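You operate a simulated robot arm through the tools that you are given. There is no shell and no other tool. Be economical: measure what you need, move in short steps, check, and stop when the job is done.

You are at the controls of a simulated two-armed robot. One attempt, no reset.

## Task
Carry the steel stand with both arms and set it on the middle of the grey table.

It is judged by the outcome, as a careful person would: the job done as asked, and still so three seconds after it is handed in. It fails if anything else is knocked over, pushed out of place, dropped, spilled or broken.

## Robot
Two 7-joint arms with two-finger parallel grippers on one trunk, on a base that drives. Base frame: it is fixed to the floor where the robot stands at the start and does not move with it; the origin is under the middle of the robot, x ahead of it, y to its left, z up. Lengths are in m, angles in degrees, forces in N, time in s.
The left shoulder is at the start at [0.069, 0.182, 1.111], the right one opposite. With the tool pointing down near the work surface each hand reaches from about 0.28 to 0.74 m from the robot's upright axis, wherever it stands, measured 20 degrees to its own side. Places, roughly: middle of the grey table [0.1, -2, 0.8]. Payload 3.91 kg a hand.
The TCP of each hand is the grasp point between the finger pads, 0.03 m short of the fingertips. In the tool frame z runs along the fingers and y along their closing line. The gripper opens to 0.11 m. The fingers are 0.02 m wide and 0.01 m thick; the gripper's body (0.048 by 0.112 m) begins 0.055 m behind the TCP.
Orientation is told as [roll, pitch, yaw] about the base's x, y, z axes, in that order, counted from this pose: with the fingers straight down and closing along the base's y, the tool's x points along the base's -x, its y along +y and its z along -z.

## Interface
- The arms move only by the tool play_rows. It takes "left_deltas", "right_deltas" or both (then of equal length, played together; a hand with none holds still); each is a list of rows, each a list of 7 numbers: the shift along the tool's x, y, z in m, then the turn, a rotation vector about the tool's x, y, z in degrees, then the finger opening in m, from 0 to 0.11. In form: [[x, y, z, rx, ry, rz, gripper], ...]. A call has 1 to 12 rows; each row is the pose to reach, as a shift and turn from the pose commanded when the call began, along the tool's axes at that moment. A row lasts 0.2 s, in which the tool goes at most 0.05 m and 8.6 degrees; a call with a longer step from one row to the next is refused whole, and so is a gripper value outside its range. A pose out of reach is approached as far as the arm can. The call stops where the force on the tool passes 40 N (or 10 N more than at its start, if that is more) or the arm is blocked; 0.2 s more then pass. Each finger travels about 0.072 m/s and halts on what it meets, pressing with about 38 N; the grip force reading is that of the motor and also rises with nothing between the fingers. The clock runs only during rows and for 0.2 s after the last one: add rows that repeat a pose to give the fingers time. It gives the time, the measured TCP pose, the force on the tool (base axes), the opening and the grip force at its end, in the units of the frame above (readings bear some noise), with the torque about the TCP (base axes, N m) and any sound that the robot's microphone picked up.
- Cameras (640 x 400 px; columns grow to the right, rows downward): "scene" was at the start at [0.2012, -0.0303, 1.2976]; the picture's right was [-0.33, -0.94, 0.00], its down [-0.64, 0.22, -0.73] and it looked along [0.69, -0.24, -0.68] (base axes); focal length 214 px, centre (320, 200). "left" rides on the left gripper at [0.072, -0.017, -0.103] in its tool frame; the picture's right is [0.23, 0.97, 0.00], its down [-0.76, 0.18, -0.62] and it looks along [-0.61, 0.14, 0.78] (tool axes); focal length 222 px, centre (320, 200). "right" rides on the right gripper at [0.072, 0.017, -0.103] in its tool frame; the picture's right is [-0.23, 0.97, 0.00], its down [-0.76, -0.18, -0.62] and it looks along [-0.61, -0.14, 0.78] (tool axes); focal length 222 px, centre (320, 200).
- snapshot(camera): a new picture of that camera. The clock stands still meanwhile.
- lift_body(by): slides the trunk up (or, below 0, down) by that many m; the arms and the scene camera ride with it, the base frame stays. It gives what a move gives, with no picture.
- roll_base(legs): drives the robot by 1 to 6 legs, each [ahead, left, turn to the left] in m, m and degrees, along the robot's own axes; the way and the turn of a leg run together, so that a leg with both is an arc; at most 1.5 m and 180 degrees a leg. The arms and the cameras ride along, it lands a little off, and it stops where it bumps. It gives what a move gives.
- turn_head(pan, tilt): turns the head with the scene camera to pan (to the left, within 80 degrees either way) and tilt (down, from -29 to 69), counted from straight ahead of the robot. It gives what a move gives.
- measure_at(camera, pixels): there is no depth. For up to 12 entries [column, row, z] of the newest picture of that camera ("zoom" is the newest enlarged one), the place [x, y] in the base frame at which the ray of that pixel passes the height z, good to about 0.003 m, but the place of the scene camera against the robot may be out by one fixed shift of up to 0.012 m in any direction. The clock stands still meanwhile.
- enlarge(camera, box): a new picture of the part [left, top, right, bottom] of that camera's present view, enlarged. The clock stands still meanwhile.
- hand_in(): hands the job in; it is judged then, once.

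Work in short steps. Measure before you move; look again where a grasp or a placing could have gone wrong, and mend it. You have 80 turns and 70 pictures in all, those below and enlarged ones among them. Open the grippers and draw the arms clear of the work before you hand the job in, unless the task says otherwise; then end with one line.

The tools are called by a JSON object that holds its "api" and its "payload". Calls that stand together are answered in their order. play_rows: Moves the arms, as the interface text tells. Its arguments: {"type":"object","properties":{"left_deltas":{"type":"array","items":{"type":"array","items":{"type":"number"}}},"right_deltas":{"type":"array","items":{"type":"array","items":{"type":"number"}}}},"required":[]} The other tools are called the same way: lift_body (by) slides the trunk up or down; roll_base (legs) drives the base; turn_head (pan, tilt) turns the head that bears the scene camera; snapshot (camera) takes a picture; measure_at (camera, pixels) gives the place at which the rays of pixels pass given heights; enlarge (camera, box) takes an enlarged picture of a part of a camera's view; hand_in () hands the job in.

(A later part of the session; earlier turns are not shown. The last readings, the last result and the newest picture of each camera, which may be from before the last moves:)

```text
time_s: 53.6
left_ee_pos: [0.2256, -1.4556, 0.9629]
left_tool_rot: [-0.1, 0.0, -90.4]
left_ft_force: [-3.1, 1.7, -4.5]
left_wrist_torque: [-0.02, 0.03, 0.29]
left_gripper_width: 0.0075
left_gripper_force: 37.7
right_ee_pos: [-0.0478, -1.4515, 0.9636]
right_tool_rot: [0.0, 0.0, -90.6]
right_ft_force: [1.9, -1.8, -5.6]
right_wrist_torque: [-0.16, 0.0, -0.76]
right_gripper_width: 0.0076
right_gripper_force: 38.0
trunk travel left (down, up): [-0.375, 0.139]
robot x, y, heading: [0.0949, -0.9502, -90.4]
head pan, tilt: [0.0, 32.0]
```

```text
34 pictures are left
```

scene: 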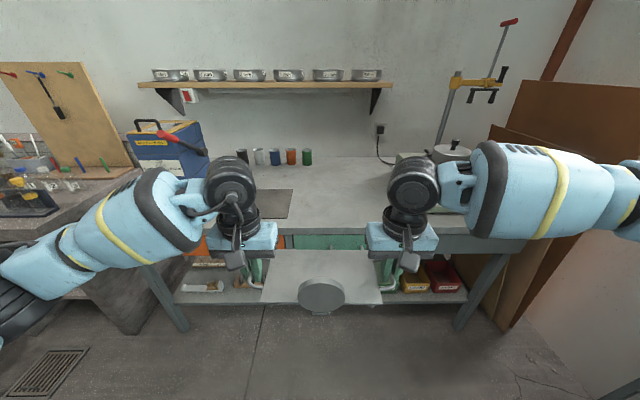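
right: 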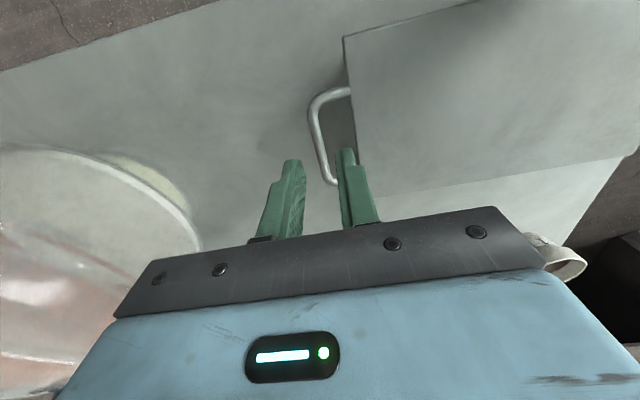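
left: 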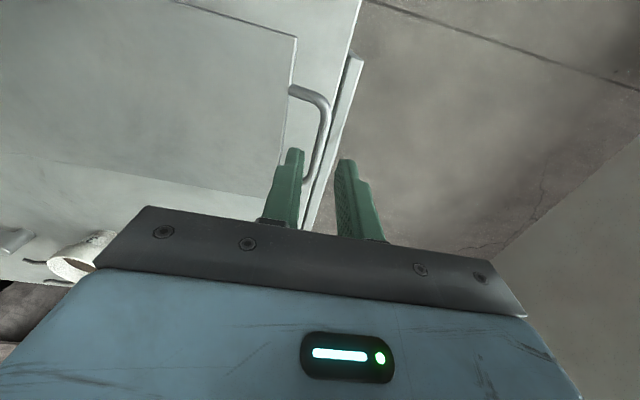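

Free surface lies right of the dark mat (right edge px ~(290,205)). I measure the table extents, mat, and the balance at right.

{"api": "measure_at", "payload": {"camera": "scene", "pixels": [[292, 190, 0.8], [288, 219, 0.8], [320, 234, 0.8], [340, 158, 0.8], [512, 237, 0.8], [138, 258, 0.8], [305, 165, 0.8], [395, 175, 0.8], [205, 186, 0.8]]}}

{"api": "enlarge", "payload": {"camera": "scene", "box": [220, 130, 476, 290]}}

```text
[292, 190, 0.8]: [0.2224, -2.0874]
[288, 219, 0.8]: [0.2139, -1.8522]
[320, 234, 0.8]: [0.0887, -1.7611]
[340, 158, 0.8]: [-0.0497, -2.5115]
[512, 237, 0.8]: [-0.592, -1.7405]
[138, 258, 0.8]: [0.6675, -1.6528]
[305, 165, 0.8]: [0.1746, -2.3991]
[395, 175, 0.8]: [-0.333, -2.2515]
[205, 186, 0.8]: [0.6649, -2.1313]
```

```text
2.50 times, centred on (348, 210) of scene
```

zoom: 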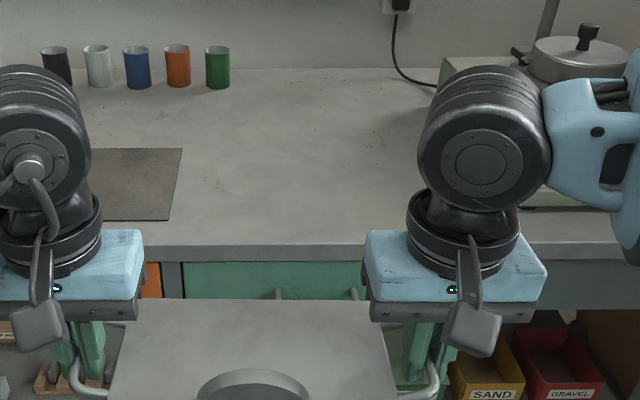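

Table: x≈−0.6…0.8, front edge y≈−1.76, mat's right edge x≈0.218. Target stand centre ≈ (0.075, −2.03). Drive ahead 0.43 m, which leaves 0.38 m to the table edge, then look.

{"api": "roll_base", "payload": {"legs": [[0.43, 0, 0]]}}

{"api": "turn_head", "payload": {"pan": 0, "tilt": 45}}

{"api": "snapshot", "payload": {"camera": "scene"}}

{"api": "snapshot", "payload": {"camera": "left"}}

{"api": "snapshot", "payload": {"camera": "right"}}

```text
time_s: 56.2
left_ee_pos: [0.2237, -1.8843, 0.9622]
left_tool_rot: [0.0, 0.0, -90.4]
left_ft_force: [-2.4, 2.2, -5.5]
left_wrist_torque: [-0.09, 0.03, 0.3]
left_gripper_width: 0.0076
left_gripper_force: 37.8
right_ee_pos: [-0.0519, -1.8798, 0.9641]
right_tool_rot: [0.0, 0.0, -90.5]
right_ft_force: [3.4, -2.1, -6.1]
right_wrist_torque: [0.0, -0.03, -0.76]
right_gripper_width: 0.0077
right_gripper_force: 38.2
trunk travel left (down, up): [-0.375, 0.139]
robot x, y, heading: [0.0936, -1.3809, -90.6]
head pan, tilt: [0.0, 32.0]
```

```text
time_s: 57.0
left_ee_pos: [0.2225, -1.8826, 0.9633]
left_tool_rot: [0.0, -0.1, -90.3]
left_ft_force: [-2.6, 2.0, -5.9]
left_wrist_torque: [-0.15, 0.05, 0.3]
left_gripper_width: 0.0076
left_gripper_force: 38.1
right_ee_pos: [-0.0524, -1.8799, 0.9629]
right_tool_rot: [0.0, 0.1, -90.5]
right_ft_force: [1.8, -2.2, -4.7]
right_wrist_torque: [0.02, -0.02, -0.76]
right_gripper_width: 0.0078
right_gripper_force: 38.0
trunk travel left (down, up): [-0.375, 0.139]
robot x, y, heading: [0.0904, -1.3858, -90.7]
head pan, tilt: [0.0, 45.0]
```

```text
32 pictures are left
```

scene: 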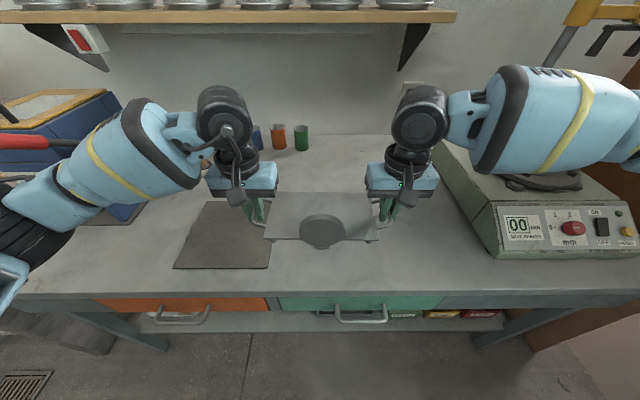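

```text
31 pictures are left
```

left: 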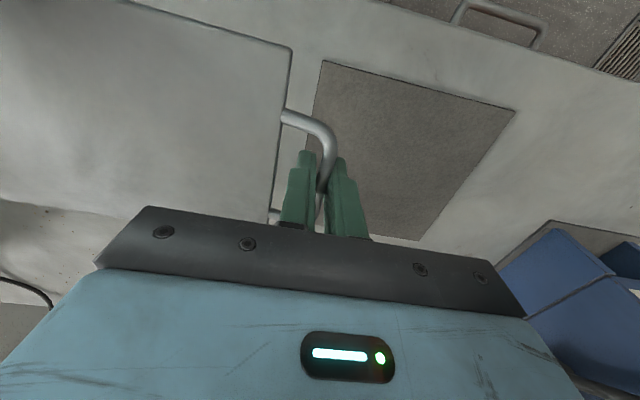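

```text
30 pictures are left
```

right: 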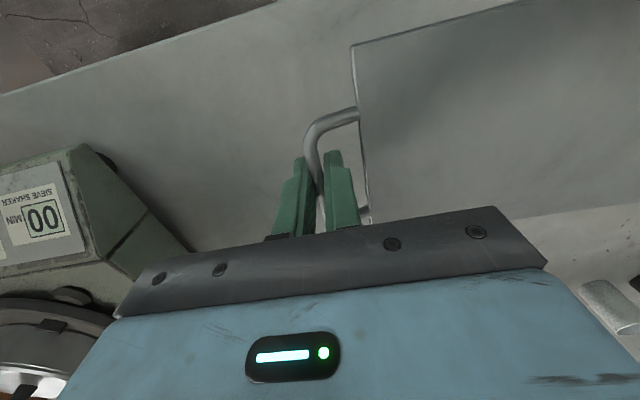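

I measure mat, front/back edges and the sieve shaker in this closer view.

{"api": "measure_at", "payload": {"camera": "scene", "pixels": [[270, 268, 0.8], [205, 202, 0.8], [320, 292, 0.8], [345, 137, 0.8], [480, 255, 0.8], [440, 145, 0.9], [497, 205, 0.9], [302, 150, 0.8]]}}

{"api": "measure_at", "payload": {"camera": "left", "pixels": [[322, 62, 0.8], [515, 112, 0.8], [420, 240, 0.8]]}}

{"api": "measure_at", "payload": {"camera": "right", "pixels": [[192, 250, 0.8], [85, 145, 0.88], [150, 212, 0.88]]}}

```text
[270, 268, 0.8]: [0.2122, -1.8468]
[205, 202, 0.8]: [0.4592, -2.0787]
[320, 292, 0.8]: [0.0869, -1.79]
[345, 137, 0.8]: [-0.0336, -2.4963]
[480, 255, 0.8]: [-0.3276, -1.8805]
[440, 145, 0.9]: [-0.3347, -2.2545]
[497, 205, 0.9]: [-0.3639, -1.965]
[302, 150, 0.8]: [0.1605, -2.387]
```

```text
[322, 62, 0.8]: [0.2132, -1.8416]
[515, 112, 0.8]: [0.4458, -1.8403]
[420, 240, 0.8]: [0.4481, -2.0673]
```

```text
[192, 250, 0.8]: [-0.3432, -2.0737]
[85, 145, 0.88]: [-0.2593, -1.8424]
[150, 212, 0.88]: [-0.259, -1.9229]
```

Path is clear: mat right edge x≈0.213, shaker left face x≈−0.33. Extend both arms forward 0.09 m first (slowly), shifting 1 cm to the right.

{"api": "play_rows", "payload": {"left_deltas": [[-0.015, -0.002, 0, 0, 0, 0, 0], [-0.035, -0.004, 0, 0, 0, 0, 0], [-0.055, -0.006, 0, 0, 0, 0, 0], [-0.075, -0.008, 0, 0, 0, 0, 0], [-0.09, -0.01, 0, 0, 0, 0, 0], [-0.09, -0.01, 0, 0, 0, 0, 0]], "right_deltas": [[-0.015, -0.002, 0, 0, 0, 0, 0], [-0.035, -0.004, 0, 0, 0, 0, 0], [-0.055, -0.006, 0, 0, 0, 0, 0], [-0.075, -0.008, 0, 0, 0, 0, 0], [-0.09, -0.01, 0, 0, 0, 0, 0], [-0.09, -0.01, 0, 0, 0, 0, 0]]}}

{"api": "snapshot", "payload": {"camera": "scene"}}

{"api": "snapshot", "payload": {"camera": "right"}}

```text
time_s: 57.9
left_ee_pos: [0.2062, -1.9453, 0.9619]
left_tool_rot: [-0.7, 0.1, -91.5]
left_ft_force: [-2.0, 6.8, -4.7]
left_wrist_torque: [-0.72, 0.11, -0.84]
left_gripper_width: 0.0084
left_gripper_force: 37.8
right_ee_pos: [-0.0668, -1.9227, 0.9616]
right_tool_rot: [0.9, -0.3, -90.2]
right_ft_force: [2.1, -5.8, -4.7]
right_wrist_torque: [0.59, -0.06, -0.88]
right_gripper_width: 0.0092
right_gripper_force: 37.6
right hand out of reach, approached as far as the arm can: row 2, 3, 4
trunk travel left (down, up): [-0.375, 0.139]
robot x, y, heading: [0.0927, -1.3821, -90.8]
head pan, tilt: [0.0, 45.0]
stopped in row 4 (left hand): the force on the tool passed its limit at 47 N (the readings are from after the stop); the commanded pose is now the measured one
```

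```text
29 pictures are left
```

scene: 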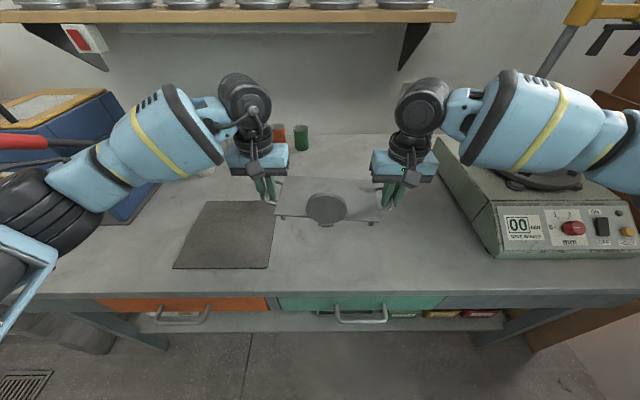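

```text
28 pictures are left
```

right: 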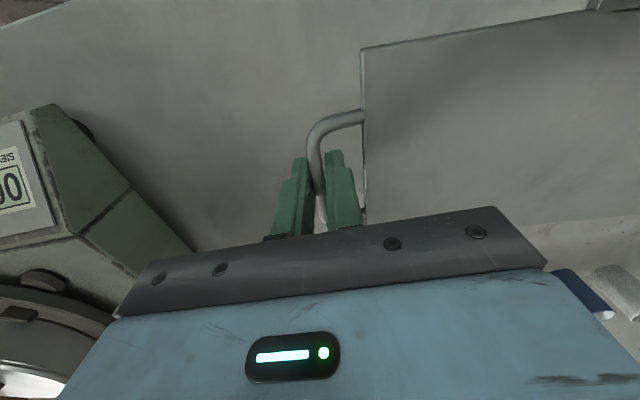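

The right arm ran out of reach at this height, leaving the stand slightly yawed. I'll even the hands up (and draw back a bit); I also measure the forearm/elbow and shaker pan positions to see if driving closer is safe.

{"api": "measure_at", "payload": {"camera": "scene", "pixels": [[610, 145, 1.1], [520, 115, 1.1], [510, 180, 0.97], [580, 185, 0.97], [545, 190, 0.95], [625, 255, 0.85], [30, 240, 1.1], [120, 200, 1.0]]}}

{"api": "play_rows", "payload": {"left_deltas": [[0.012, 0, 0, 0, 0.3, -0.5, 0], [0.025, 0, 0, 0, 0.7, -1.1, 0], [0.038, 0.0, 0, 0, 0.7, -1.1, 0], [0.038, 0.0, 0, 0, 0.7, -1.1, 0]], "right_deltas": [[0.004, 0, 0, 0.1, -0.4, 0.1, 0], [0.01, 0, 0, 0.3, -0.9, 0.2, 0], [0.018, 0, 0, 0.3, -0.9, 0.2, 0], [0.018, 0, 0, 0.3, -0.9, 0.2, 0]]}}

{"api": "snapshot", "payload": {"camera": "scene"}}

```text
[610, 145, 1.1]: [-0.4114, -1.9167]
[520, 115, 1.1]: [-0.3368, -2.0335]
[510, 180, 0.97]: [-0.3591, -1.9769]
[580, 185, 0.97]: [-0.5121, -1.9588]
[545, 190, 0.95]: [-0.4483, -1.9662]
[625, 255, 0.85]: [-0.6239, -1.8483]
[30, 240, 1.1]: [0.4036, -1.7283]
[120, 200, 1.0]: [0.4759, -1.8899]
```

```text
time_s: 58.9
left_ee_pos: [0.2084, -1.9063, 0.9645]
left_tool_rot: [-0.8, 0.8, -90.0]
left_ft_force: [-7.1, 1.8, -4.4]
left_wrist_torque: [-0.57, 0.05, 0.28]
left_gripper_width: 0.0074
left_gripper_force: 38.4
right_ee_pos: [-0.0667, -1.9034, 0.9623]
right_tool_rot: [0.4, -1.1, -90.2]
right_ft_force: [6.6, -2.6, -4.8]
right_wrist_torque: [0.46, -0.11, -0.76]
right_gripper_width: 0.0078
right_gripper_force: 38.4
trunk travel left (down, up): [-0.375, 0.139]
robot x, y, heading: [0.0928, -1.3842, -90.3]
head pan, tilt: [0.0, 45.0]
```

```text
27 pictures are left
```

scene: 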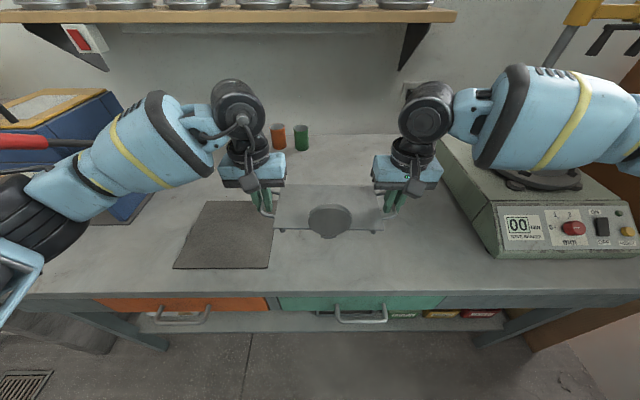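

Hands are level again with the stand straight. Reach should be better lower, so I correct the small tilts/tension, and lower 7 cm before extending further.

{"api": "play_rows", "payload": {"left_deltas": [[0, -0.001, 0.0, -0.4, -0.4, 0, 0], [0, -0.001, 0.01, -0.8, -0.8, 0, 0], [0, -0.001, 0.03, -0.8, -0.8, 0, 0], [0, -0.001, 0.05, -0.8, -0.8, 0, 0], [0, -0.001, 0.07, -0.8, -0.8, 0, 0], [0, -0.001, 0.07, -0.8, -0.8, 0, 0]], "right_deltas": [[0, 0.001, 0.0, 0.2, 0.5, 0, 0], [0, 0.001, 0.01, 0.4, 1.1, 0, 0], [0, 0.001, 0.03, 0.4, 1.1, 0, 0], [0, 0.001, 0.05, 0.4, 1.1, 0, 0], [0, 0.001, 0.07, 0.4, 1.1, 0, 0], [0, 0.001, 0.07, 0.4, 1.1, 0, 0]]}}

{"api": "snapshot", "payload": {"camera": "scene"}}

```text
time_s: 60.3
left_ee_pos: [0.2077, -1.9066, 0.8941]
left_tool_rot: [0.0, -0.1, -90.1]
left_ft_force: [2.0, 1.6, -3.9]
left_wrist_torque: [0.28, -0.02, 0.27]
left_gripper_width: 0.0075
left_gripper_force: 37.2
right_ee_pos: [-0.0665, -1.9043, 0.8922]
right_tool_rot: [0.2, -0.1, -90.2]
right_ft_force: [-2.0, -2.8, -4.5]
right_wrist_torque: [-0.38, 0.02, -0.74]
right_gripper_width: 0.0077
right_gripper_force: 37.5
trunk travel left (down, up): [-0.375, 0.139]
robot x, y, heading: [0.0922, -1.3847, -90.4]
head pan, tilt: [0.0, 45.0]
```

```text
26 pictures are left
```

scene: 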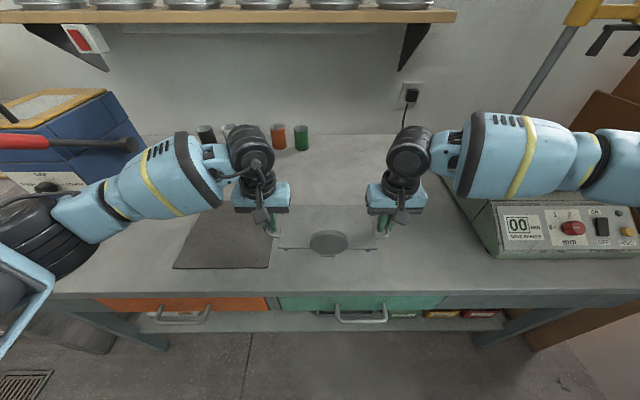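

Before extending, I check where the right forearm lies relative to the shaker.

{"api": "measure_at", "payload": {"camera": "scene", "pixels": [[410, 150, 1.15], [410, 150, 1.1], [490, 155, 1.15], [490, 155, 1.1], [530, 195, 1.1], [530, 195, 1.0], [600, 205, 1.1], [600, 205, 1.0], [600, 165, 1.15], [490, 203, 0.9]]}}

{"api": "enlarge", "payload": {"camera": "scene", "box": [400, 80, 640, 270]}}

{"api": "snapshot", "payload": {"camera": "right"}}

```text
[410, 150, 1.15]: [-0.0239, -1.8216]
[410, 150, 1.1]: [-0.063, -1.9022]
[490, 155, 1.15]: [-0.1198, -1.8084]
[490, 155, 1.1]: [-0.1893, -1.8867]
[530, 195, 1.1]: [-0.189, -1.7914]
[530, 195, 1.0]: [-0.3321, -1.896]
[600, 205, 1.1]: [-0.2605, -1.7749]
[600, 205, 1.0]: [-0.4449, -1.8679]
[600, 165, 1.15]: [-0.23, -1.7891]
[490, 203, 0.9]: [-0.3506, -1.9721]
```

```text
2.11 times, centred on (520, 175) of scene
```

zoom: 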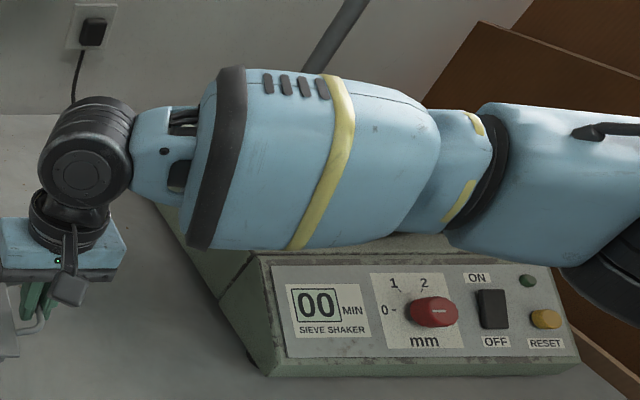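

```text
24 pictures are left
```

right: 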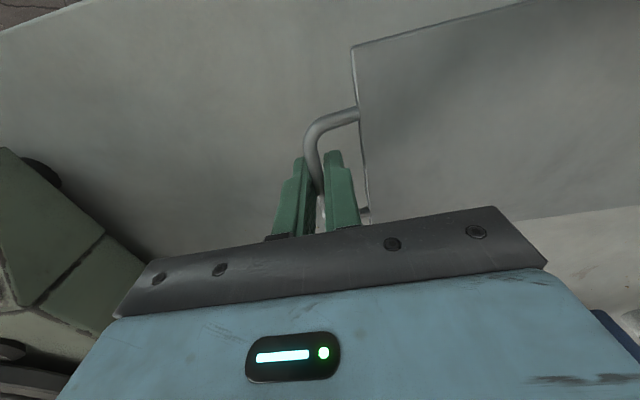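

The right forearm lies laterally at z≈1.1, y≈−1.87, so going further forward low would bring it close to the sieve pan. I raise the trunk 0.13 m so elbows ride higher, then drive 0.11 m ahead, then lower by the hands.

{"api": "lift_body", "payload": {"by": 0.13}}

{"api": "roll_base", "payload": {"legs": [[0.11, 0, 0]]}}

{"api": "snapshot", "payload": {"camera": "scene"}}

```text
time_s: 61.7
left_ee_pos: [0.1965, -1.9051, 1.0378]
left_tool_rot: [-1.3, -1.9, -90.9]
left_ft_force: [-2.3, -2.2, -4.6]
left_wrist_torque: [0.84, 0.2, 0.75]
left_gripper_width: 0.0082
left_gripper_force: 37.6
right_ee_pos: [-0.0562, -1.8954, 1.1499]
right_tool_rot: [0.8, -14.2, -89.2]
right_ft_force: [1.5, 2.3, -6.4]
right_wrist_torque: [-0.67, -0.13, -0.14]
right_gripper_width: 0.0074
right_gripper_force: 38.1
trunk travel left (down, up): [-0.501, 0.013]
robot x, y, heading: [0.0934, -1.3839, -90.1]
head pan, tilt: [0.0, 45.0]
stopped: the force on the tool passed its limit at 53 N (the readings are from after the stop); the commanded pose is now the measured one
```

```text
time_s: 62.9
left_ee_pos: [0.1958, -2.0125, 1.0361]
left_tool_rot: [-1.3, -1.9, -90.8]
left_ft_force: [-2.4, -2.1, -3.5]
left_wrist_torque: [-0.2, 0.12, 0.81]
left_gripper_width: 0.0085
left_gripper_force: 38.7
right_ee_pos: [-0.0537, -2.0033, 1.1482]
right_tool_rot: [0.7, -14.2, -89.1]
right_ft_force: [3.1, 1.6, -6.1]
right_wrist_torque: [0.41, -0.06, -0.03]
right_gripper_width: 0.0076
right_gripper_force: 38.2
trunk travel left (down, up): [-0.501, 0.013]
robot x, y, heading: [0.0935, -1.4879, -90.4]
head pan, tilt: [0.0, 45.0]
```

```text
23 pictures are left
```

scene: 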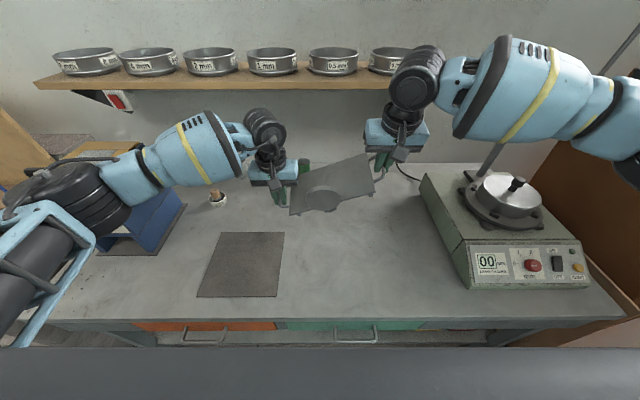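

The trunk lift perturbed the right arm; the stand is tilted (right hand 11 cm higher) but still gripped. Look closely before levelling.

{"api": "enlarge", "payload": {"camera": "scene", "box": [230, 100, 450, 230]}}

{"api": "snapshot", "payload": {"camera": "left"}}

{"api": "snapshot", "payload": {"camera": "right"}}

```text
2.91 times, centred on (340, 165) of scene
```

zoom: 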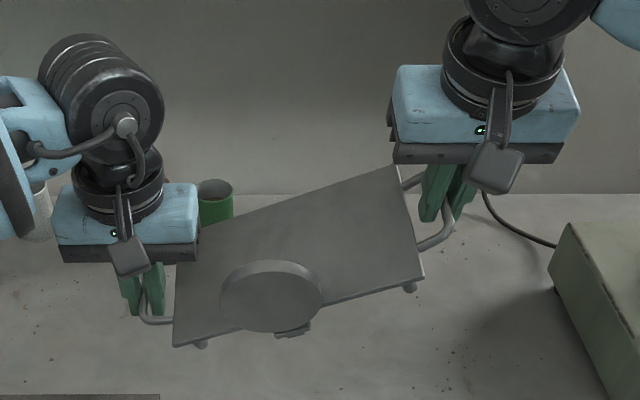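

```text
21 pictures are left
```

left: 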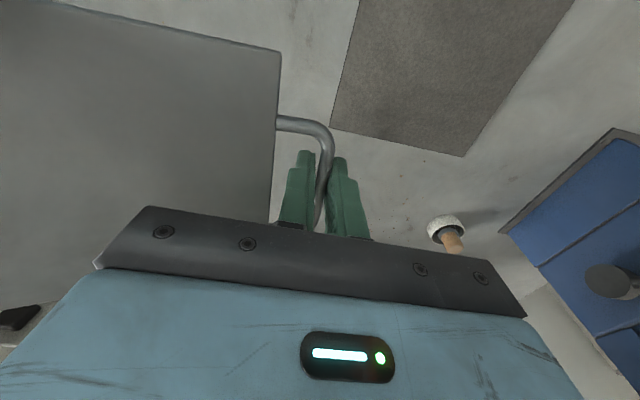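

```text
20 pictures are left
```

right: 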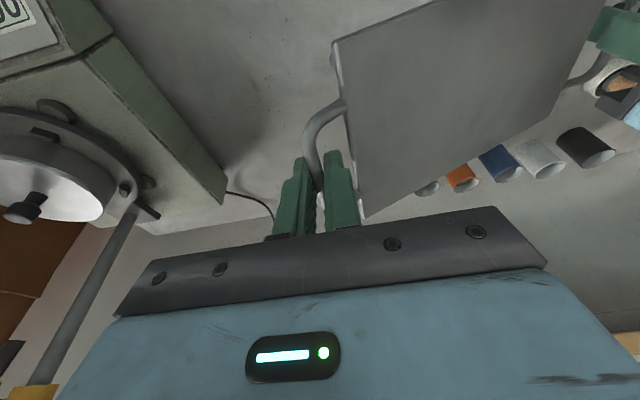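

Both bars are still pinched; the stand just pivoted in the grips. I bring the right hand down along an arc around the left bar, half way first, turning it back upright.

{"api": "play_rows", "payload": {"left_deltas": [[0, 0, 0, -0.3, 0.4, 0, 0], [0, 0, 0, -0.6, 0.9, 0, 0], [0, 0, 0, -0.9, 1.3, 0, 0], [0, 0, 0, -1.3, 1.9, 0, 0], [0, 0, 0, -1.3, 1.9, 0, 0]], "right_deltas": [[0.0024, -0.0056, 0.0135, 0.2, 1.8, 0, 0], [0.0048, -0.0106, 0.0271, 0.3, 3.6, 0, 0], [0.0072, -0.0145, 0.0408, 0.5, 5.4, 0, 0], [0.0096, -0.018, 0.0544, 0.7, 7.2, 0, 0], [0.0096, -0.018, 0.0544, 0.7, 7.2, 0, 0]]}}

{"api": "enlarge", "payload": {"camera": "scene", "box": [230, 80, 470, 230]}}

```text
time_s: 64.1
left_ee_pos: [0.1938, -2.0126, 1.0378]
left_tool_rot: [-0.3, -0.1, -91.1]
left_ft_force: [-31.5, 1.4, 1.3]
left_wrist_torque: [0.49, 0.28, 0.64]
left_gripper_width: 0.0079
left_gripper_force: 38.4
right_ee_pos: [-0.0758, -2.0031, 1.0923]
right_tool_rot: [0.4, -7.0, -88.8]
right_ft_force: [32.5, -1.6, -10.7]
right_wrist_torque: [-0.67, -0.43, -0.72]
right_gripper_width: 0.0084
right_gripper_force: 38.0
right hand out of reach, approached as far as the arm can: row 3, 4, 5
trunk travel left (down, up): [-0.501, 0.013]
robot x, y, heading: [0.0932, -1.4911, -90.4]
head pan, tilt: [0.0, 45.0]
```

```text
2.67 times, centred on (350, 155) of scene
```

zoom: 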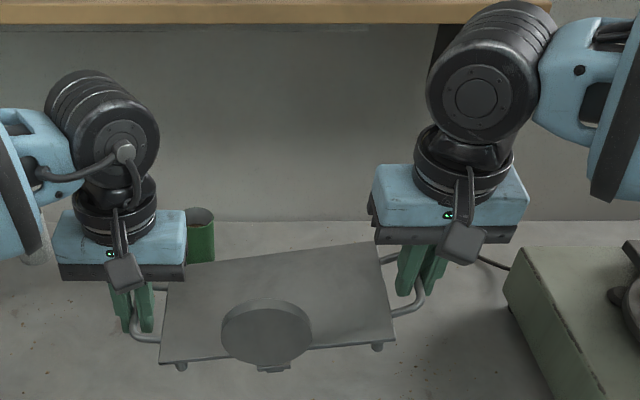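

The right arm is at the edge of its reach again with ~32 N stretch. I draw both hands 5 cm back toward the robot to regain reach before finishing the levelling.

{"api": "play_rows", "payload": {"left_deltas": [[0.008, 0, 0, 0, 0, 0, 0], [0.02, 0, 0, 0, 0, 0, 0], [0.035, 0, 0, 0, 0, 0, 0], [0.05, 0, 0, 0, 0, 0, 0], [0.05, 0, 0, 0, 0, 0, 0]], "right_deltas": [[0.008, 0.001, -0.001, 0, 0, 0, 0], [0.02, 0.001, -0.0025, 0, 0, 0, 0], [0.035, 0.001, -0.0043, 0, 0, 0, 0], [0.05, 0.001, -0.0061, 0, 0, 0, 0], [0.05, 0.001, -0.0061, 0, 0, 0, 0]]}}

```text
time_s: 65.0
left_ee_pos: [0.1943, -1.973, 1.038]
left_tool_rot: [-0.6, -0.1, -91.3]
left_ft_force: [-3.1, 0.5, -4.0]
left_wrist_torque: [-0.03, 0.04, 0.63]
left_gripper_width: 0.0075
left_gripper_force: 37.7
right_ee_pos: [-0.0759, -1.9621, 1.0943]
right_tool_rot: [0.4, -6.9, -88.9]
right_ft_force: [3.6, 0.6, -5.4]
right_wrist_torque: [-0.11, -0.1, -0.76]
right_gripper_width: 0.0088
right_gripper_force: 38.3
trunk travel left (down, up): [-0.501, 0.013]
robot x, y, heading: [0.0891, -1.4897, -90.5]
head pan, tilt: [0.0, 45.0]
stopped in row 4 (right hand): the force on the tool passed its limit at 45 N (the readings are from after the stop); the commanded pose is now the measured one
```

Relaxed. Finish the levelling arc, uprighting the right hand and squaring both yaws.

{"api": "play_rows", "payload": {"left_deltas": [[0, 0, 0, 0, 0, -0.2, 0], [0, 0, 0, -0.2, 0, -0.4, 0], [0, 0, 0, -0.4, 0, -0.6, 0], [0, 0, 0, -0.6, 0, -0.8, 0], [0, 0, 0, -0.6, 0, -0.8, 0]], "right_deltas": [[0.0002, -0.0012, 0.0141, 0.1, 1.7, 0.4, 0], [0.0004, -0.0022, 0.0282, 0.2, 3.4, 0.8, 0], [0.0006, -0.0032, 0.0422, 0.3, 5.1, 1.2, 0], [0.0008, -0.004, 0.0563, 0.4, 6.9, 1.6, 0], [0.0008, -0.004, 0.0563, 0.4, 6.9, 1.6, 0]]}}

{"api": "snapshot", "payload": {"camera": "scene"}}

```text
time_s: 66.2
left_ee_pos: [0.1945, -1.9735, 1.0388]
left_tool_rot: [0.0, 0.0, -90.3]
left_ft_force: [9.6, 3.4, -4.0]
left_wrist_torque: [0.92, -0.1, 0.05]
left_gripper_width: 0.0075
left_gripper_force: 37.7
right_ee_pos: [-0.0798, -1.9682, 1.0386]
right_tool_rot: [0.2, -0.2, -90.5]
right_ft_force: [-9.8, -3.1, -5.8]
right_wrist_torque: [-1.12, 0.12, -0.81]
right_gripper_width: 0.0079
right_gripper_force: 37.9
trunk travel left (down, up): [-0.501, 0.013]
robot x, y, heading: [0.0917, -1.4895, -90.5]
head pan, tilt: [0.0, 45.0]
```

```text
18 pictures are left
```

scene: 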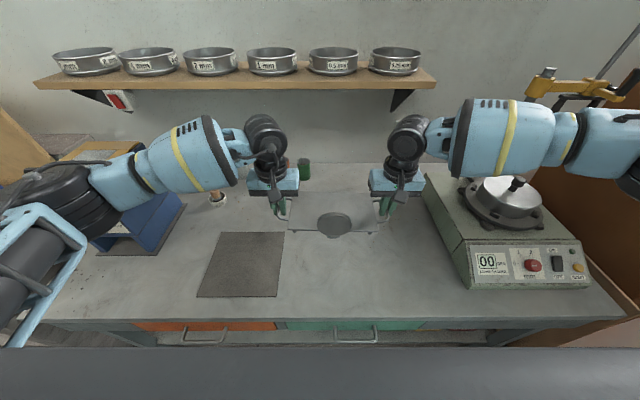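

Level again at (0.057, −1.971). Right forearm is well above the pan now. Lower both 0.15 m, widening 1 mm and shifting ~1 cm toward +x.

{"api": "play_rows", "payload": {"left_deltas": [[0, 0.002, 0.01, 0, 0, 0, 0], [0, 0.004, 0.03, 0, 0, 0, 0], [0, 0.006, 0.05, 0, 0, 0, 0], [0, 0.008, 0.07, 0, 0, 0, 0], [0, 0.01, 0.085, 0, 0, 0, 0], [0, 0.01, 0.1, 0, 0, 0, 0], [0, 0.01, 0.1, 0, 0, 0, 0]], "right_deltas": [[0, 0.001, 0.01, 0, 0, 0, 0], [0, 0.003, 0.03, 0, 0, 0, 0], [0, 0.005, 0.05, 0, 0, 0, 0], [0, 0.007, 0.07, 0, 0, 0, 0], [0, 0.009, 0.085, 0, 0, 0, 0], [0, 0.009, 0.1, 0, 0, 0, 0], [0, 0.009, 0.1, 0, 0, 0, 0]]}}

{"api": "snapshot", "payload": {"camera": "scene"}}

```text
time_s: 67.1
left_ee_pos: [0.1914, -1.9725, 0.9874]
left_tool_rot: [-1.0, -0.1, -91.4]
left_ft_force: [-0.2, 4.4, -5.2]
left_wrist_torque: [-0.81, -0.05, -0.4]
left_gripper_width: 0.0076
left_gripper_force: 38.2
right_ee_pos: [-0.0822, -1.9584, 0.998]
right_tool_rot: [1.0, -0.5, -90.0]
right_ft_force: [0.9, -5.0, -3.4]
right_wrist_torque: [0.62, -0.11, -0.78]
right_gripper_width: 0.0085
right_gripper_force: 38.5
right hand out of reach, approached as far as the arm can: row 1, 2, 3, 4
trunk travel left (down, up): [-0.501, 0.013]
robot x, y, heading: [0.0907, -1.4916, -90.4]
head pan, tilt: [0.0, 45.0]
stopped in row 4 (left hand): the force on the tool passed its limit at 44 N (the readings are from after the stop); the commanded pose is now the measured one
```

```text
17 pictures are left
```

scene: 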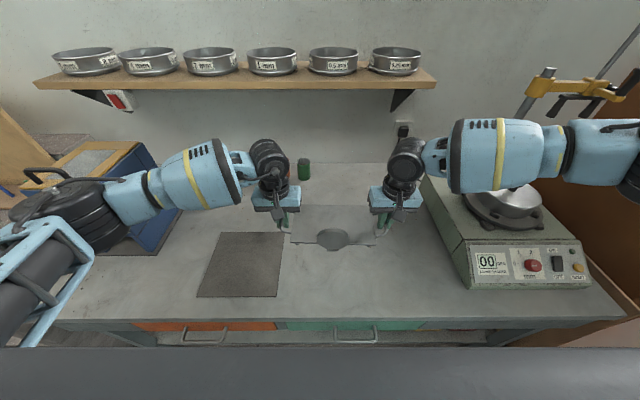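

The right arm is again at its limit; lowering with the trunk instead (rigid ride) looks better. First I measure the pan height to be sure of forearm clearance, using the right camera.

{"api": "snapshot", "payload": {"camera": "right"}}

{"api": "enlarge", "payload": {"camera": "scene", "box": [420, 150, 612, 270]}}

```text
16 pictures are left
```

right: 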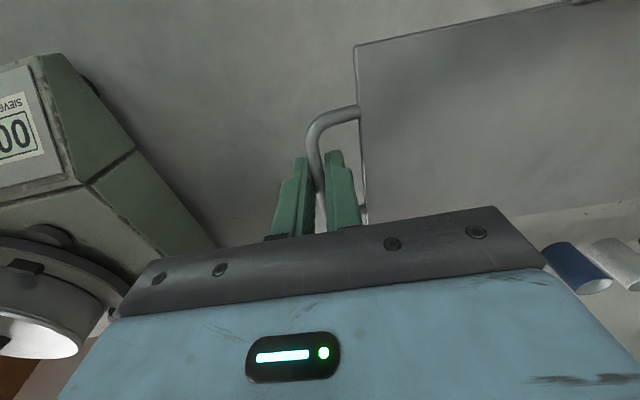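

```text
3.33 times, centred on (516, 210) of scene
```

zoom: 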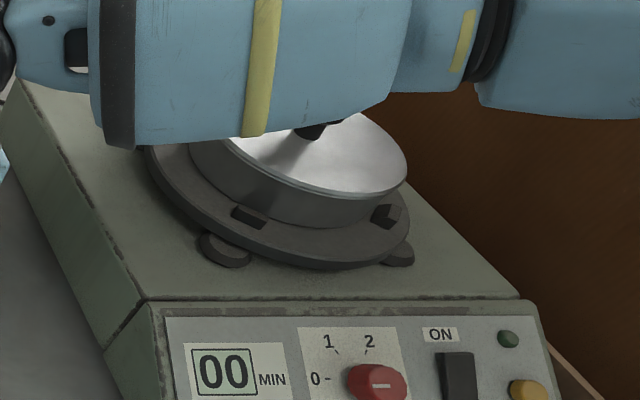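

{"api": "measure_at", "payload": {"camera": "scene", "pixels": [[494.4, 214.5, 0.9], [494.4, 214.5, 1.0], [463.5, 239.4, 0.85], [463.5, 239.4, 0.95], [510, 190, 0.95], [510, 190, 1.05], [500, 193, 1.1], [500, 193, 1.2]]}}

{"api": "measure_at", "payload": {"camera": "right", "pixels": [[28, 265, 0.9], [28, 265, 1.0], [85, 183, 0.85], [85, 183, 0.95], [80, 350, 0.9], [80, 350, 1.0]]}}

```text
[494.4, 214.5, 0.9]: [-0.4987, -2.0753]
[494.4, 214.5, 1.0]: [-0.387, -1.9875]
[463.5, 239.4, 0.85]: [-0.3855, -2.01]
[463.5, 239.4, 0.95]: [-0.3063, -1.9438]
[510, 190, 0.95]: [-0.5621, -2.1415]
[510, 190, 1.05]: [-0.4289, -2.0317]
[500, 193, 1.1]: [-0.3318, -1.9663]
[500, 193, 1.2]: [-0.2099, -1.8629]
```

```text
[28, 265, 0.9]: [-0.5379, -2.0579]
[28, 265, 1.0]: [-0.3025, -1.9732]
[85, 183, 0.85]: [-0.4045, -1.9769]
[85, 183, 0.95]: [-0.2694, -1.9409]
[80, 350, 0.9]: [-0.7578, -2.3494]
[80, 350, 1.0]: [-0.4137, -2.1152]
```

Shaker corner top is z≈0.885 at y≈−1.97; pan front at y≈−2.03, z≤~1.0; forearm's elbow end stays nearer the robot, so it is fine at normal trunk height. I square up the hands and retract 3 cm, then lower the trunk in steps.

{"api": "play_rows", "payload": {"left_deltas": [[0.01, 0, -0.004, -0.3, 0, -0.3, 0], [0.018, 0, -0.008, -0.6, 0, -0.6, 0], [0.025, 0, -0.0106, -1.0, 0, -1.0, 0], [0.032, 0, -0.0106, -1.0, 0, -1.0, 0], [0.032, 0, -0.0106, -1.0, 0, -1.0, 0]], "right_deltas": [[0.002, 0, 0, 0.3, 0.2, 0.1, 0], [0.007, 0, 0, 0.6, 0.3, 0.2, 0], [0.013, 0, 0, 1.0, 0.5, 0.4, 0], [0.02, 0, 0, 1.0, 0.5, 0.4, 0], [0.02, 0, 0, 1.0, 0.5, 0.4, 0]]}}

{"api": "lift_body", "payload": {"by": -0.02}}

```text
time_s: 68.3
left_ee_pos: [0.1922, -1.9399, 0.9972]
left_tool_rot: [0.0, -0.2, -90.3]
left_ft_force: [-6.8, 2.3, -4.0]
left_wrist_torque: [0.61, 0.04, 0.27]
left_gripper_width: 0.0075
left_gripper_force: 38.2
right_ee_pos: [-0.0826, -1.9376, 0.9965]
right_tool_rot: [0.2, 0.1, -90.4]
right_ft_force: [7.0, -2.7, -4.0]
right_wrist_torque: [-0.76, -0.08, -0.77]
right_gripper_width: 0.0077
right_gripper_force: 37.8
trunk travel left (down, up): [-0.501, 0.013]
robot x, y, heading: [0.0937, -1.4874, -90.3]
head pan, tilt: [0.0, 45.0]
```

```text
time_s: 69.0
left_ee_pos: [0.1917, -1.94, 0.9797]
left_tool_rot: [0.0, -0.4, -90.2]
left_ft_force: [-11.2, 2.6, -4.9]
left_wrist_torque: [0.25, 0.1, 0.28]
left_gripper_width: 0.0075
left_gripper_force: 37.4
right_ee_pos: [-0.0812, -1.9392, 0.9797]
right_tool_rot: [0.2, 0.0, -90.2]
right_ft_force: [11.3, -1.9, -4.6]
right_wrist_torque: [-0.35, -0.19, -0.79]
right_gripper_width: 0.0078
right_gripper_force: 37.4
trunk travel left (down, up): [-0.481, 0.033]
robot x, y, heading: [0.0928, -1.4873, -90.3]
head pan, tilt: [0.0, 45.0]
```

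The trunk ride is clean. Lower another 0.06, then look.

{"api": "lift_body", "payload": {"by": -0.06}}

{"api": "snapshot", "payload": {"camera": "scene"}}

```text
time_s: 70.0
left_ee_pos: [0.1919, -1.942, 0.9187]
left_tool_rot: [-0.1, -0.3, -90.2]
left_ft_force: [-17.0, 2.1, -4.5]
left_wrist_torque: [-0.18, 0.15, 0.31]
left_gripper_width: 0.0077
left_gripper_force: 37.3
right_ee_pos: [-0.0817, -1.9374, 0.9176]
right_tool_rot: [0.2, -0.1, -90.2]
right_ft_force: [18.0, -2.1, -4.2]
right_wrist_torque: [0.02, -0.27, -0.79]
right_gripper_width: 0.0077
right_gripper_force: 38.0
trunk travel left (down, up): [-0.421, 0.093]
robot x, y, heading: [0.0912, -1.4877, -90.2]
head pan, tilt: [0.0, 45.0]
```

```text
14 pictures are left
```

scene: 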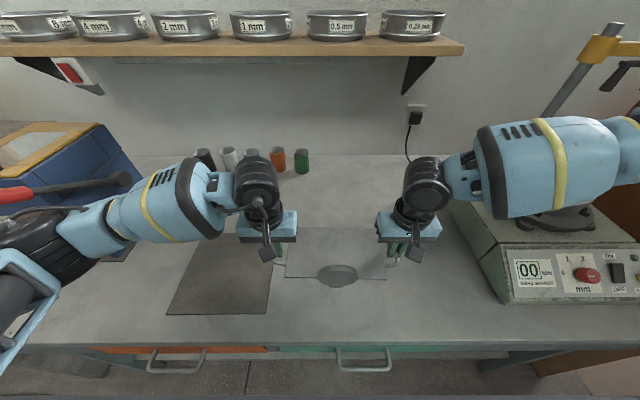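

Tension is 17 N, easily trimmed. Before driving nearer, I look steeply down to see the gap between robot and the table edge.

{"api": "turn_head", "payload": {"pan": 0, "tilt": 69}}

{"api": "snapshot", "payload": {"camera": "scene"}}

{"api": "measure_at", "payload": {"camera": "scene", "pixels": [[320, 200, 0.8], [320, 300, 0.8], [320, 300, 0.0], [320, 350, 0.3]]}}

```text
time_s: 70.8
left_ee_pos: [0.1923, -1.9408, 0.9193]
left_tool_rot: [-0.2, -0.1, -90.4]
left_ft_force: [-19.7, 1.6, -5.8]
left_wrist_torque: [-0.27, 0.2, 0.35]
left_gripper_width: 0.0076
left_gripper_force: 37.3
right_ee_pos: [-0.0825, -1.938, 0.9179]
right_tool_rot: [0.2, 0.1, -90.3]
right_ft_force: [19.5, -2.6, -3.7]
right_wrist_torque: [0.13, -0.31, -0.77]
right_gripper_width: 0.0081
right_gripper_force: 37.1
trunk travel left (down, up): [-0.421, 0.093]
robot x, y, heading: [0.0923, -1.4871, -90.4]
head pan, tilt: [0.0, 68.8]
```

```text
13 pictures are left
```

scene: 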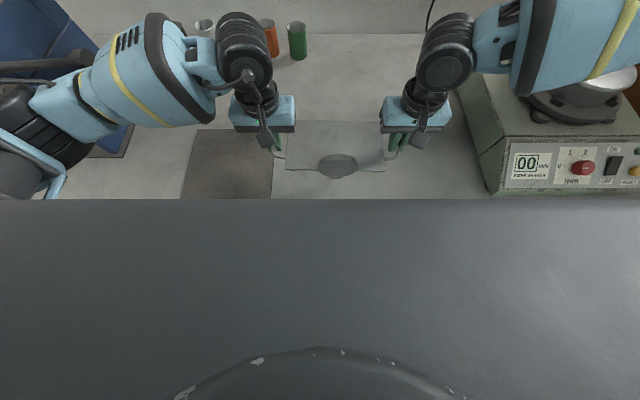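

```text
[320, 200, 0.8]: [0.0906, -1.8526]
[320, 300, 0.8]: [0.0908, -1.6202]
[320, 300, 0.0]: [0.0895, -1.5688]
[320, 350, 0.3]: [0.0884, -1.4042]
```

The chest is only a few cm from the table line, so no more driving. Plan: set the stand down here, re-grip with hands tilted (fingers forward) to gain reach, then carry further in. Trim tension and lower with the trunk.

{"api": "play_rows", "payload": {"left_deltas": [[0, -0.001, 0, 0, 0, 0, 0], [0, -0.001, 0, 0, 0, 0, 0]], "right_deltas": [[0, 0.001, 0, 0, 0, 0, 0], [0, 0.001, 0, 0, 0, 0, 0]]}}

{"api": "lift_body", "payload": {"by": -0.045}}

{"api": "lift_body", "payload": {"by": -0.012}}

```text
time_s: 71.4
left_ee_pos: [0.1919, -1.94, 0.9182]
left_tool_rot: [0.1, -0.2, -90.3]
left_ft_force: [-13.8, 1.7, -5.7]
left_wrist_torque: [-0.17, 0.12, 0.35]
left_gripper_width: 0.0076
left_gripper_force: 37.8
right_ee_pos: [-0.0817, -1.9376, 0.9178]
right_tool_rot: [0.1, 0.1, -90.3]
right_ft_force: [13.2, -1.5, -4.8]
right_wrist_torque: [0.02, -0.25, -0.79]
right_gripper_width: 0.0079
right_gripper_force: 38.3
trunk travel left (down, up): [-0.421, 0.093]
robot x, y, heading: [0.0905, -1.4904, -90.1]
head pan, tilt: [0.0, 68.8]
```

```text
time_s: 72.3
left_ee_pos: [0.1923, -1.9412, 0.8735]
left_tool_rot: [0.1, -0.2, -90.2]
left_ft_force: [-3.5, 2.3, -4.9]
left_wrist_torque: [0.03, 0.03, 0.31]
left_gripper_width: 0.0073
left_gripper_force: 38.3
right_ee_pos: [-0.0823, -1.9387, 0.874]
right_tool_rot: [0.1, 0.0, -90.3]
right_ft_force: [5.2, -2.1, -3.9]
right_wrist_torque: [-0.2, -0.11, -0.78]
right_gripper_width: 0.0078
right_gripper_force: 37.8
trunk travel left (down, up): [-0.376, 0.138]
robot x, y, heading: [0.0904, -1.4887, -90.2]
head pan, tilt: [0.0, 68.8]
```

```text
time_s: 72.9
left_ee_pos: [0.1918, -1.94, 0.8601]
left_tool_rot: [0.1, -0.1, -90.3]
left_ft_force: [-0.9, 3.0, -4.1]
left_wrist_torque: [0.1, -0.03, 0.27]
left_gripper_width: 0.0076
left_gripper_force: 37.5
right_ee_pos: [-0.0823, -1.9375, 0.8623]
right_tool_rot: [0.0, 0.1, -90.4]
right_ft_force: [0.3, -2.1, -4.7]
right_wrist_torque: [-0.24, -0.07, -0.78]
right_gripper_width: 0.008
right_gripper_force: 37.9
trunk travel left (down, up): [-0.364, 0.15]
robot x, y, heading: [0.0909, -1.4889, -90.1]
head pan, tilt: [0.0, 68.8]
```

Stand hovers just above the table with balanced forces. I try extending forward in 1 cm rows here, to see whether the right arm now has reach.

{"api": "play_rows", "payload": {"left_deltas": [[-0.008, 0, 0, 0, 0, 0, 0], [-0.016, 0, 0, 0, 0, 0, 0], [-0.024, 0, 0, 0, 0, 0, 0], [-0.03, 0, 0, 0, 0, 0, 0]], "right_deltas": [[-0.008, 0, 0, 0, 0, 0, 0], [-0.016, 0, 0, 0, 0, 0, 0], [-0.024, 0, 0, 0, 0, 0, 0], [-0.03, 0, 0, 0, 0, 0, 0]]}}

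```text
time_s: 73.9
left_ee_pos: [0.1923, -1.9711, 0.86]
left_tool_rot: [0.0, -0.2, -90.2]
left_ft_force: [3.9, 0.7, -4.1]
left_wrist_torque: [0.06, 0.03, 0.45]
left_gripper_width: 0.0075
left_gripper_force: 37.2
right_ee_pos: [-0.0829, -1.9681, 0.8598]
right_tool_rot: [0.0, 0.1, -90.4]
right_ft_force: [-3.5, -1.9, -4.4]
right_wrist_torque: [-0.23, 0.05, -0.81]
right_gripper_width: 0.0079
right_gripper_force: 38.0
trunk travel left (down, up): [-0.364, 0.15]
robot x, y, heading: [0.0919, -1.4935, -90.2]
head pan, tilt: [0.0, 68.8]
```

No reach complaint. Continue another 3 cm the same way.

{"api": "play_rows", "payload": {"left_deltas": [[-0.008, 0, 0, 0, 0, 0, 0], [-0.016, 0, 0, 0, 0, 0, 0], [-0.024, 0, 0, 0, 0, 0, 0], [-0.03, 0, 0, 0, 0, 0, 0]], "right_deltas": [[-0.008, 0, 0, 0, 0, 0, 0], [-0.016, 0, 0, 0, 0, 0, 0], [-0.024, 0, 0, 0, 0, 0, 0], [-0.03, 0, 0, 0, 0, 0, 0]]}}

{"api": "turn_head", "payload": {"pan": -10, "tilt": 50}}

{"api": "snapshot", "payload": {"camera": "scene"}}

```text
time_s: 74.9
left_ee_pos: [0.1918, -2.0002, 0.8611]
left_tool_rot: [0.0, -0.2, -90.3]
left_ft_force: [10.9, 1.9, -4.8]
left_wrist_torque: [-0.19, -0.05, 0.35]
left_gripper_width: 0.0075
left_gripper_force: 38.0
right_ee_pos: [-0.0823, -1.9981, 0.8607]
right_tool_rot: [0.0, 0.1, -90.3]
right_ft_force: [-10.1, -1.5, -4.7]
right_wrist_torque: [0.16, 0.07, -0.79]
right_gripper_width: 0.0078
right_gripper_force: 38.3
trunk travel left (down, up): [-0.364, 0.15]
robot x, y, heading: [0.0913, -1.4905, -90.1]
head pan, tilt: [0.0, 68.8]
```

```text
time_s: 75.7
left_ee_pos: [0.1928, -2.0004, 0.8607]
left_tool_rot: [0.0, -0.1, -90.2]
left_ft_force: [16.1, 0.2, -5.4]
left_wrist_torque: [-0.1, -0.12, 0.4]
left_gripper_width: 0.0075
left_gripper_force: 37.8
right_ee_pos: [-0.082, -1.9985, 0.8604]
right_tool_rot: [0.1, 0.0, -90.4]
right_ft_force: [-16.0, -1.0, -4.6]
right_wrist_torque: [-0.04, 0.16, -0.77]
right_gripper_width: 0.0077
right_gripper_force: 38.4
trunk travel left (down, up): [-0.364, 0.15]
robot x, y, heading: [0.0929, -1.4914, -90.4]
head pan, tilt: [-10.0, 50.0]
```

```text
12 pictures are left
```

scene: 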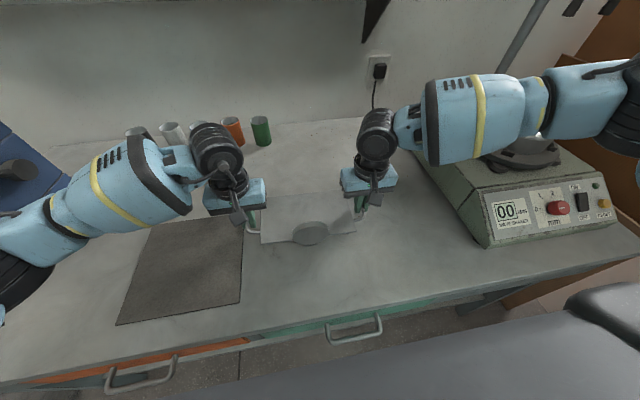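

Stand is now at (0.055, −2.00). I check closely the gap between right forearm and the sieve pan.

{"api": "enlarge", "payload": {"camera": "scene", "box": [400, 60, 592, 180]}}

{"api": "measure_at", "payload": {"camera": "scene", "pixels": [[376, 138, 1.07], [376, 138, 1.1], [475, 120, 1.07], [475, 120, 1.1], [530, 105, 1.07], [530, 105, 1.1], [480, 162, 1.0]]}}

```text
3.33 times, centred on (496, 120) of scene
```

zoom: 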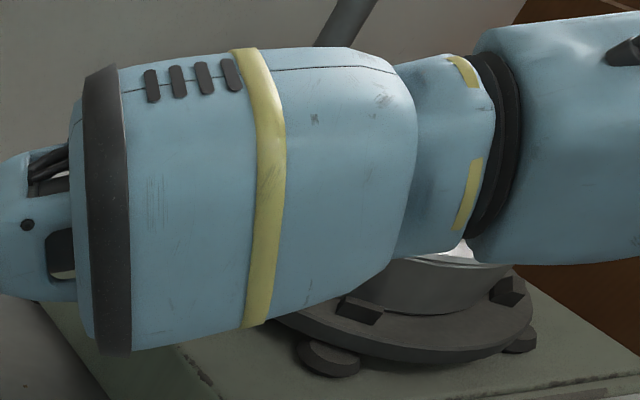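

```text
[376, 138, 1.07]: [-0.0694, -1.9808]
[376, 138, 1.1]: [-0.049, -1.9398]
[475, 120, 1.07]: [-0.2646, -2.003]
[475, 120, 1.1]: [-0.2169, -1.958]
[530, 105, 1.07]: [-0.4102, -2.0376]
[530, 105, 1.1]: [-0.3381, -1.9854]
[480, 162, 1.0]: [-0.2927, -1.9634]
```

Forearm is ahead of and above the pan, clear. Go 2.5 cm more, easing the 16 N squeeze by 1 mm per hand.

{"api": "play_rows", "payload": {"left_deltas": [[-0.006, 0.001, 0, 0, 0, 0, 0], [-0.013, 0.001, 0, 0, 0, 0, 0], [-0.02, 0.001, 0, 0, 0, 0, 0], [-0.025, 0.001, 0, 0, 0, 0, 0], [-0.025, 0.001, 0, 0, 0, 0, 0]], "right_deltas": [[-0.006, -0.001, 0, 0, 0, 0, 0], [-0.013, -0.001, 0, 0, 0, 0, 0], [-0.02, -0.001, 0, 0, 0, 0, 0], [-0.025, -0.001, 0, 0, 0, 0, 0], [-0.025, -0.001, 0, 0, 0, 0, 0]]}}

{"api": "lift_body", "payload": {"by": -0.006}}

```text
time_s: 76.9
left_ee_pos: [0.1922, -2.0258, 0.8619]
left_tool_rot: [-0.2, -0.2, -90.2]
left_ft_force: [4.1, 1.3, -4.3]
left_wrist_torque: [-0.1, -0.02, 0.43]
left_gripper_width: 0.0075
left_gripper_force: 37.6
right_ee_pos: [-0.0825, -2.0234, 0.8611]
right_tool_rot: [0.1, 0.0, -90.3]
right_ft_force: [-4.1, -0.4, -4.9]
right_wrist_torque: [-0.03, 0.01, -0.78]
right_gripper_width: 0.0078
right_gripper_force: 38.2
trunk travel left (down, up): [-0.364, 0.15]
robot x, y, heading: [0.0899, -1.489, -90.4]
head pan, tilt: [-10.0, 50.0]
```

```text
time_s: 77.5
left_ee_pos: [0.192, -2.0248, 0.8562]
left_tool_rot: [-0.3, -0.3, -90.3]
left_ft_force: [0.2, 2.3, -4.9]
left_wrist_torque: [-0.03, 0.02, 0.36]
left_gripper_width: 0.0073
left_gripper_force: 38.0
right_ee_pos: [-0.0823, -2.0231, 0.8547]
right_tool_rot: [0.2, 0.2, -90.2]
right_ft_force: [0.1, -1.6, -4.6]
right_wrist_torque: [-0.07, -0.03, -0.74]
right_gripper_width: 0.0078
right_gripper_force: 38.7
trunk travel left (down, up): [-0.358, 0.156]
robot x, y, heading: [0.0912, -1.4903, -90.2]
head pan, tilt: [-10.0, 50.0]
```

Still carrying full weight (~4.8 N each). Continue lowering in small trunk steps until the load transfers.

{"api": "lift_body", "payload": {"by": -0.006}}

{"api": "enlarge", "payload": {"camera": "scene", "box": [220, 160, 412, 280]}}

```text
time_s: 78.0
left_ee_pos: [0.1915, -2.0253, 0.8488]
left_tool_rot: [-0.1, -0.2, -90.3]
left_ft_force: [-3.7, 1.5, -3.5]
left_wrist_torque: [0.24, 0.02, 0.37]
left_gripper_width: 0.0073
left_gripper_force: 38.1
right_ee_pos: [-0.0823, -2.022, 0.8496]
right_tool_rot: [0.1, 0.0, -90.4]
right_ft_force: [4.0, 0.6, 2.2]
right_wrist_torque: [0.14, -0.12, -0.78]
right_gripper_width: 0.0081
right_gripper_force: 37.9
trunk travel left (down, up): [-0.352, 0.162]
robot x, y, heading: [0.092, -1.4877, -90.4]
head pan, tilt: [-10.0, 50.0]
```

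```text
3.33 times, centred on (316, 220) of scene
```

zoom: 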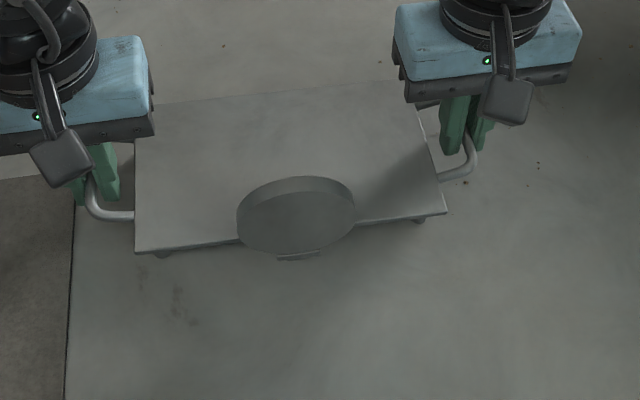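

The right side is touching (force turned to +2 N). Lower 3 mm more.

{"api": "lift_body", "payload": {"by": -0.003}}

```text
time_s: 78.5
left_ee_pos: [0.193, -2.0244, 0.8475]
left_tool_rot: [0.0, -0.3, -90.2]
left_ft_force: [-5.4, 0.6, 1.1]
left_wrist_torque: [1.15, 0.1, 0.55]
left_gripper_width: 0.0076
left_gripper_force: 38.2
right_ee_pos: [-0.081, -2.0226, 0.8495]
right_tool_rot: [0.2, -0.3, -90.3]
right_ft_force: [4.2, -0.5, 26.2]
right_wrist_torque: [0.57, -0.13, -0.78]
right_gripper_width: 0.0078
right_gripper_force: 37.9
trunk travel left (down, up): [-0.349, 0.165]
robot x, y, heading: [0.0888, -1.4891, -90.1]
head pan, tilt: [-10.0, 50.0]
```

Right is bearing too much; raise right 2 mm, lower left 2 mm.

{"api": "play_rows", "payload": {"left_deltas": [[0, 0, 0.001, 0, 0, 0, 0], [0, 0, 0.002, 0, 0, 0, 0], [0, 0, 0.002, 0, 0, 0, 0]], "right_deltas": [[0, 0, -0.001, 0, 0, 0, 0], [0, 0, -0.002, 0, 0, 0, 0], [0, 0, -0.002, 0, 0, 0, 0]]}}

```text
time_s: 79.3
left_ee_pos: [0.1932, -2.0255, 0.8451]
left_tool_rot: [-0.1, -0.3, -90.2]
left_ft_force: [-3.8, 2.0, 5.5]
left_wrist_torque: [1.16, 0.04, 0.31]
left_gripper_width: 0.0076
left_gripper_force: 38.2
right_ee_pos: [-0.082, -2.0233, 0.849]
right_tool_rot: [0.2, -0.3, -90.2]
right_ft_force: [7.7, -8.3, 21.4]
right_wrist_torque: [0.15, -0.14, -0.73]
right_gripper_width: 0.0077
right_gripper_force: 37.8
trunk travel left (down, up): [-0.349, 0.165]
robot x, y, heading: [0.0924, -1.4895, -90.3]
head pan, tilt: [-10.0, 50.0]
```

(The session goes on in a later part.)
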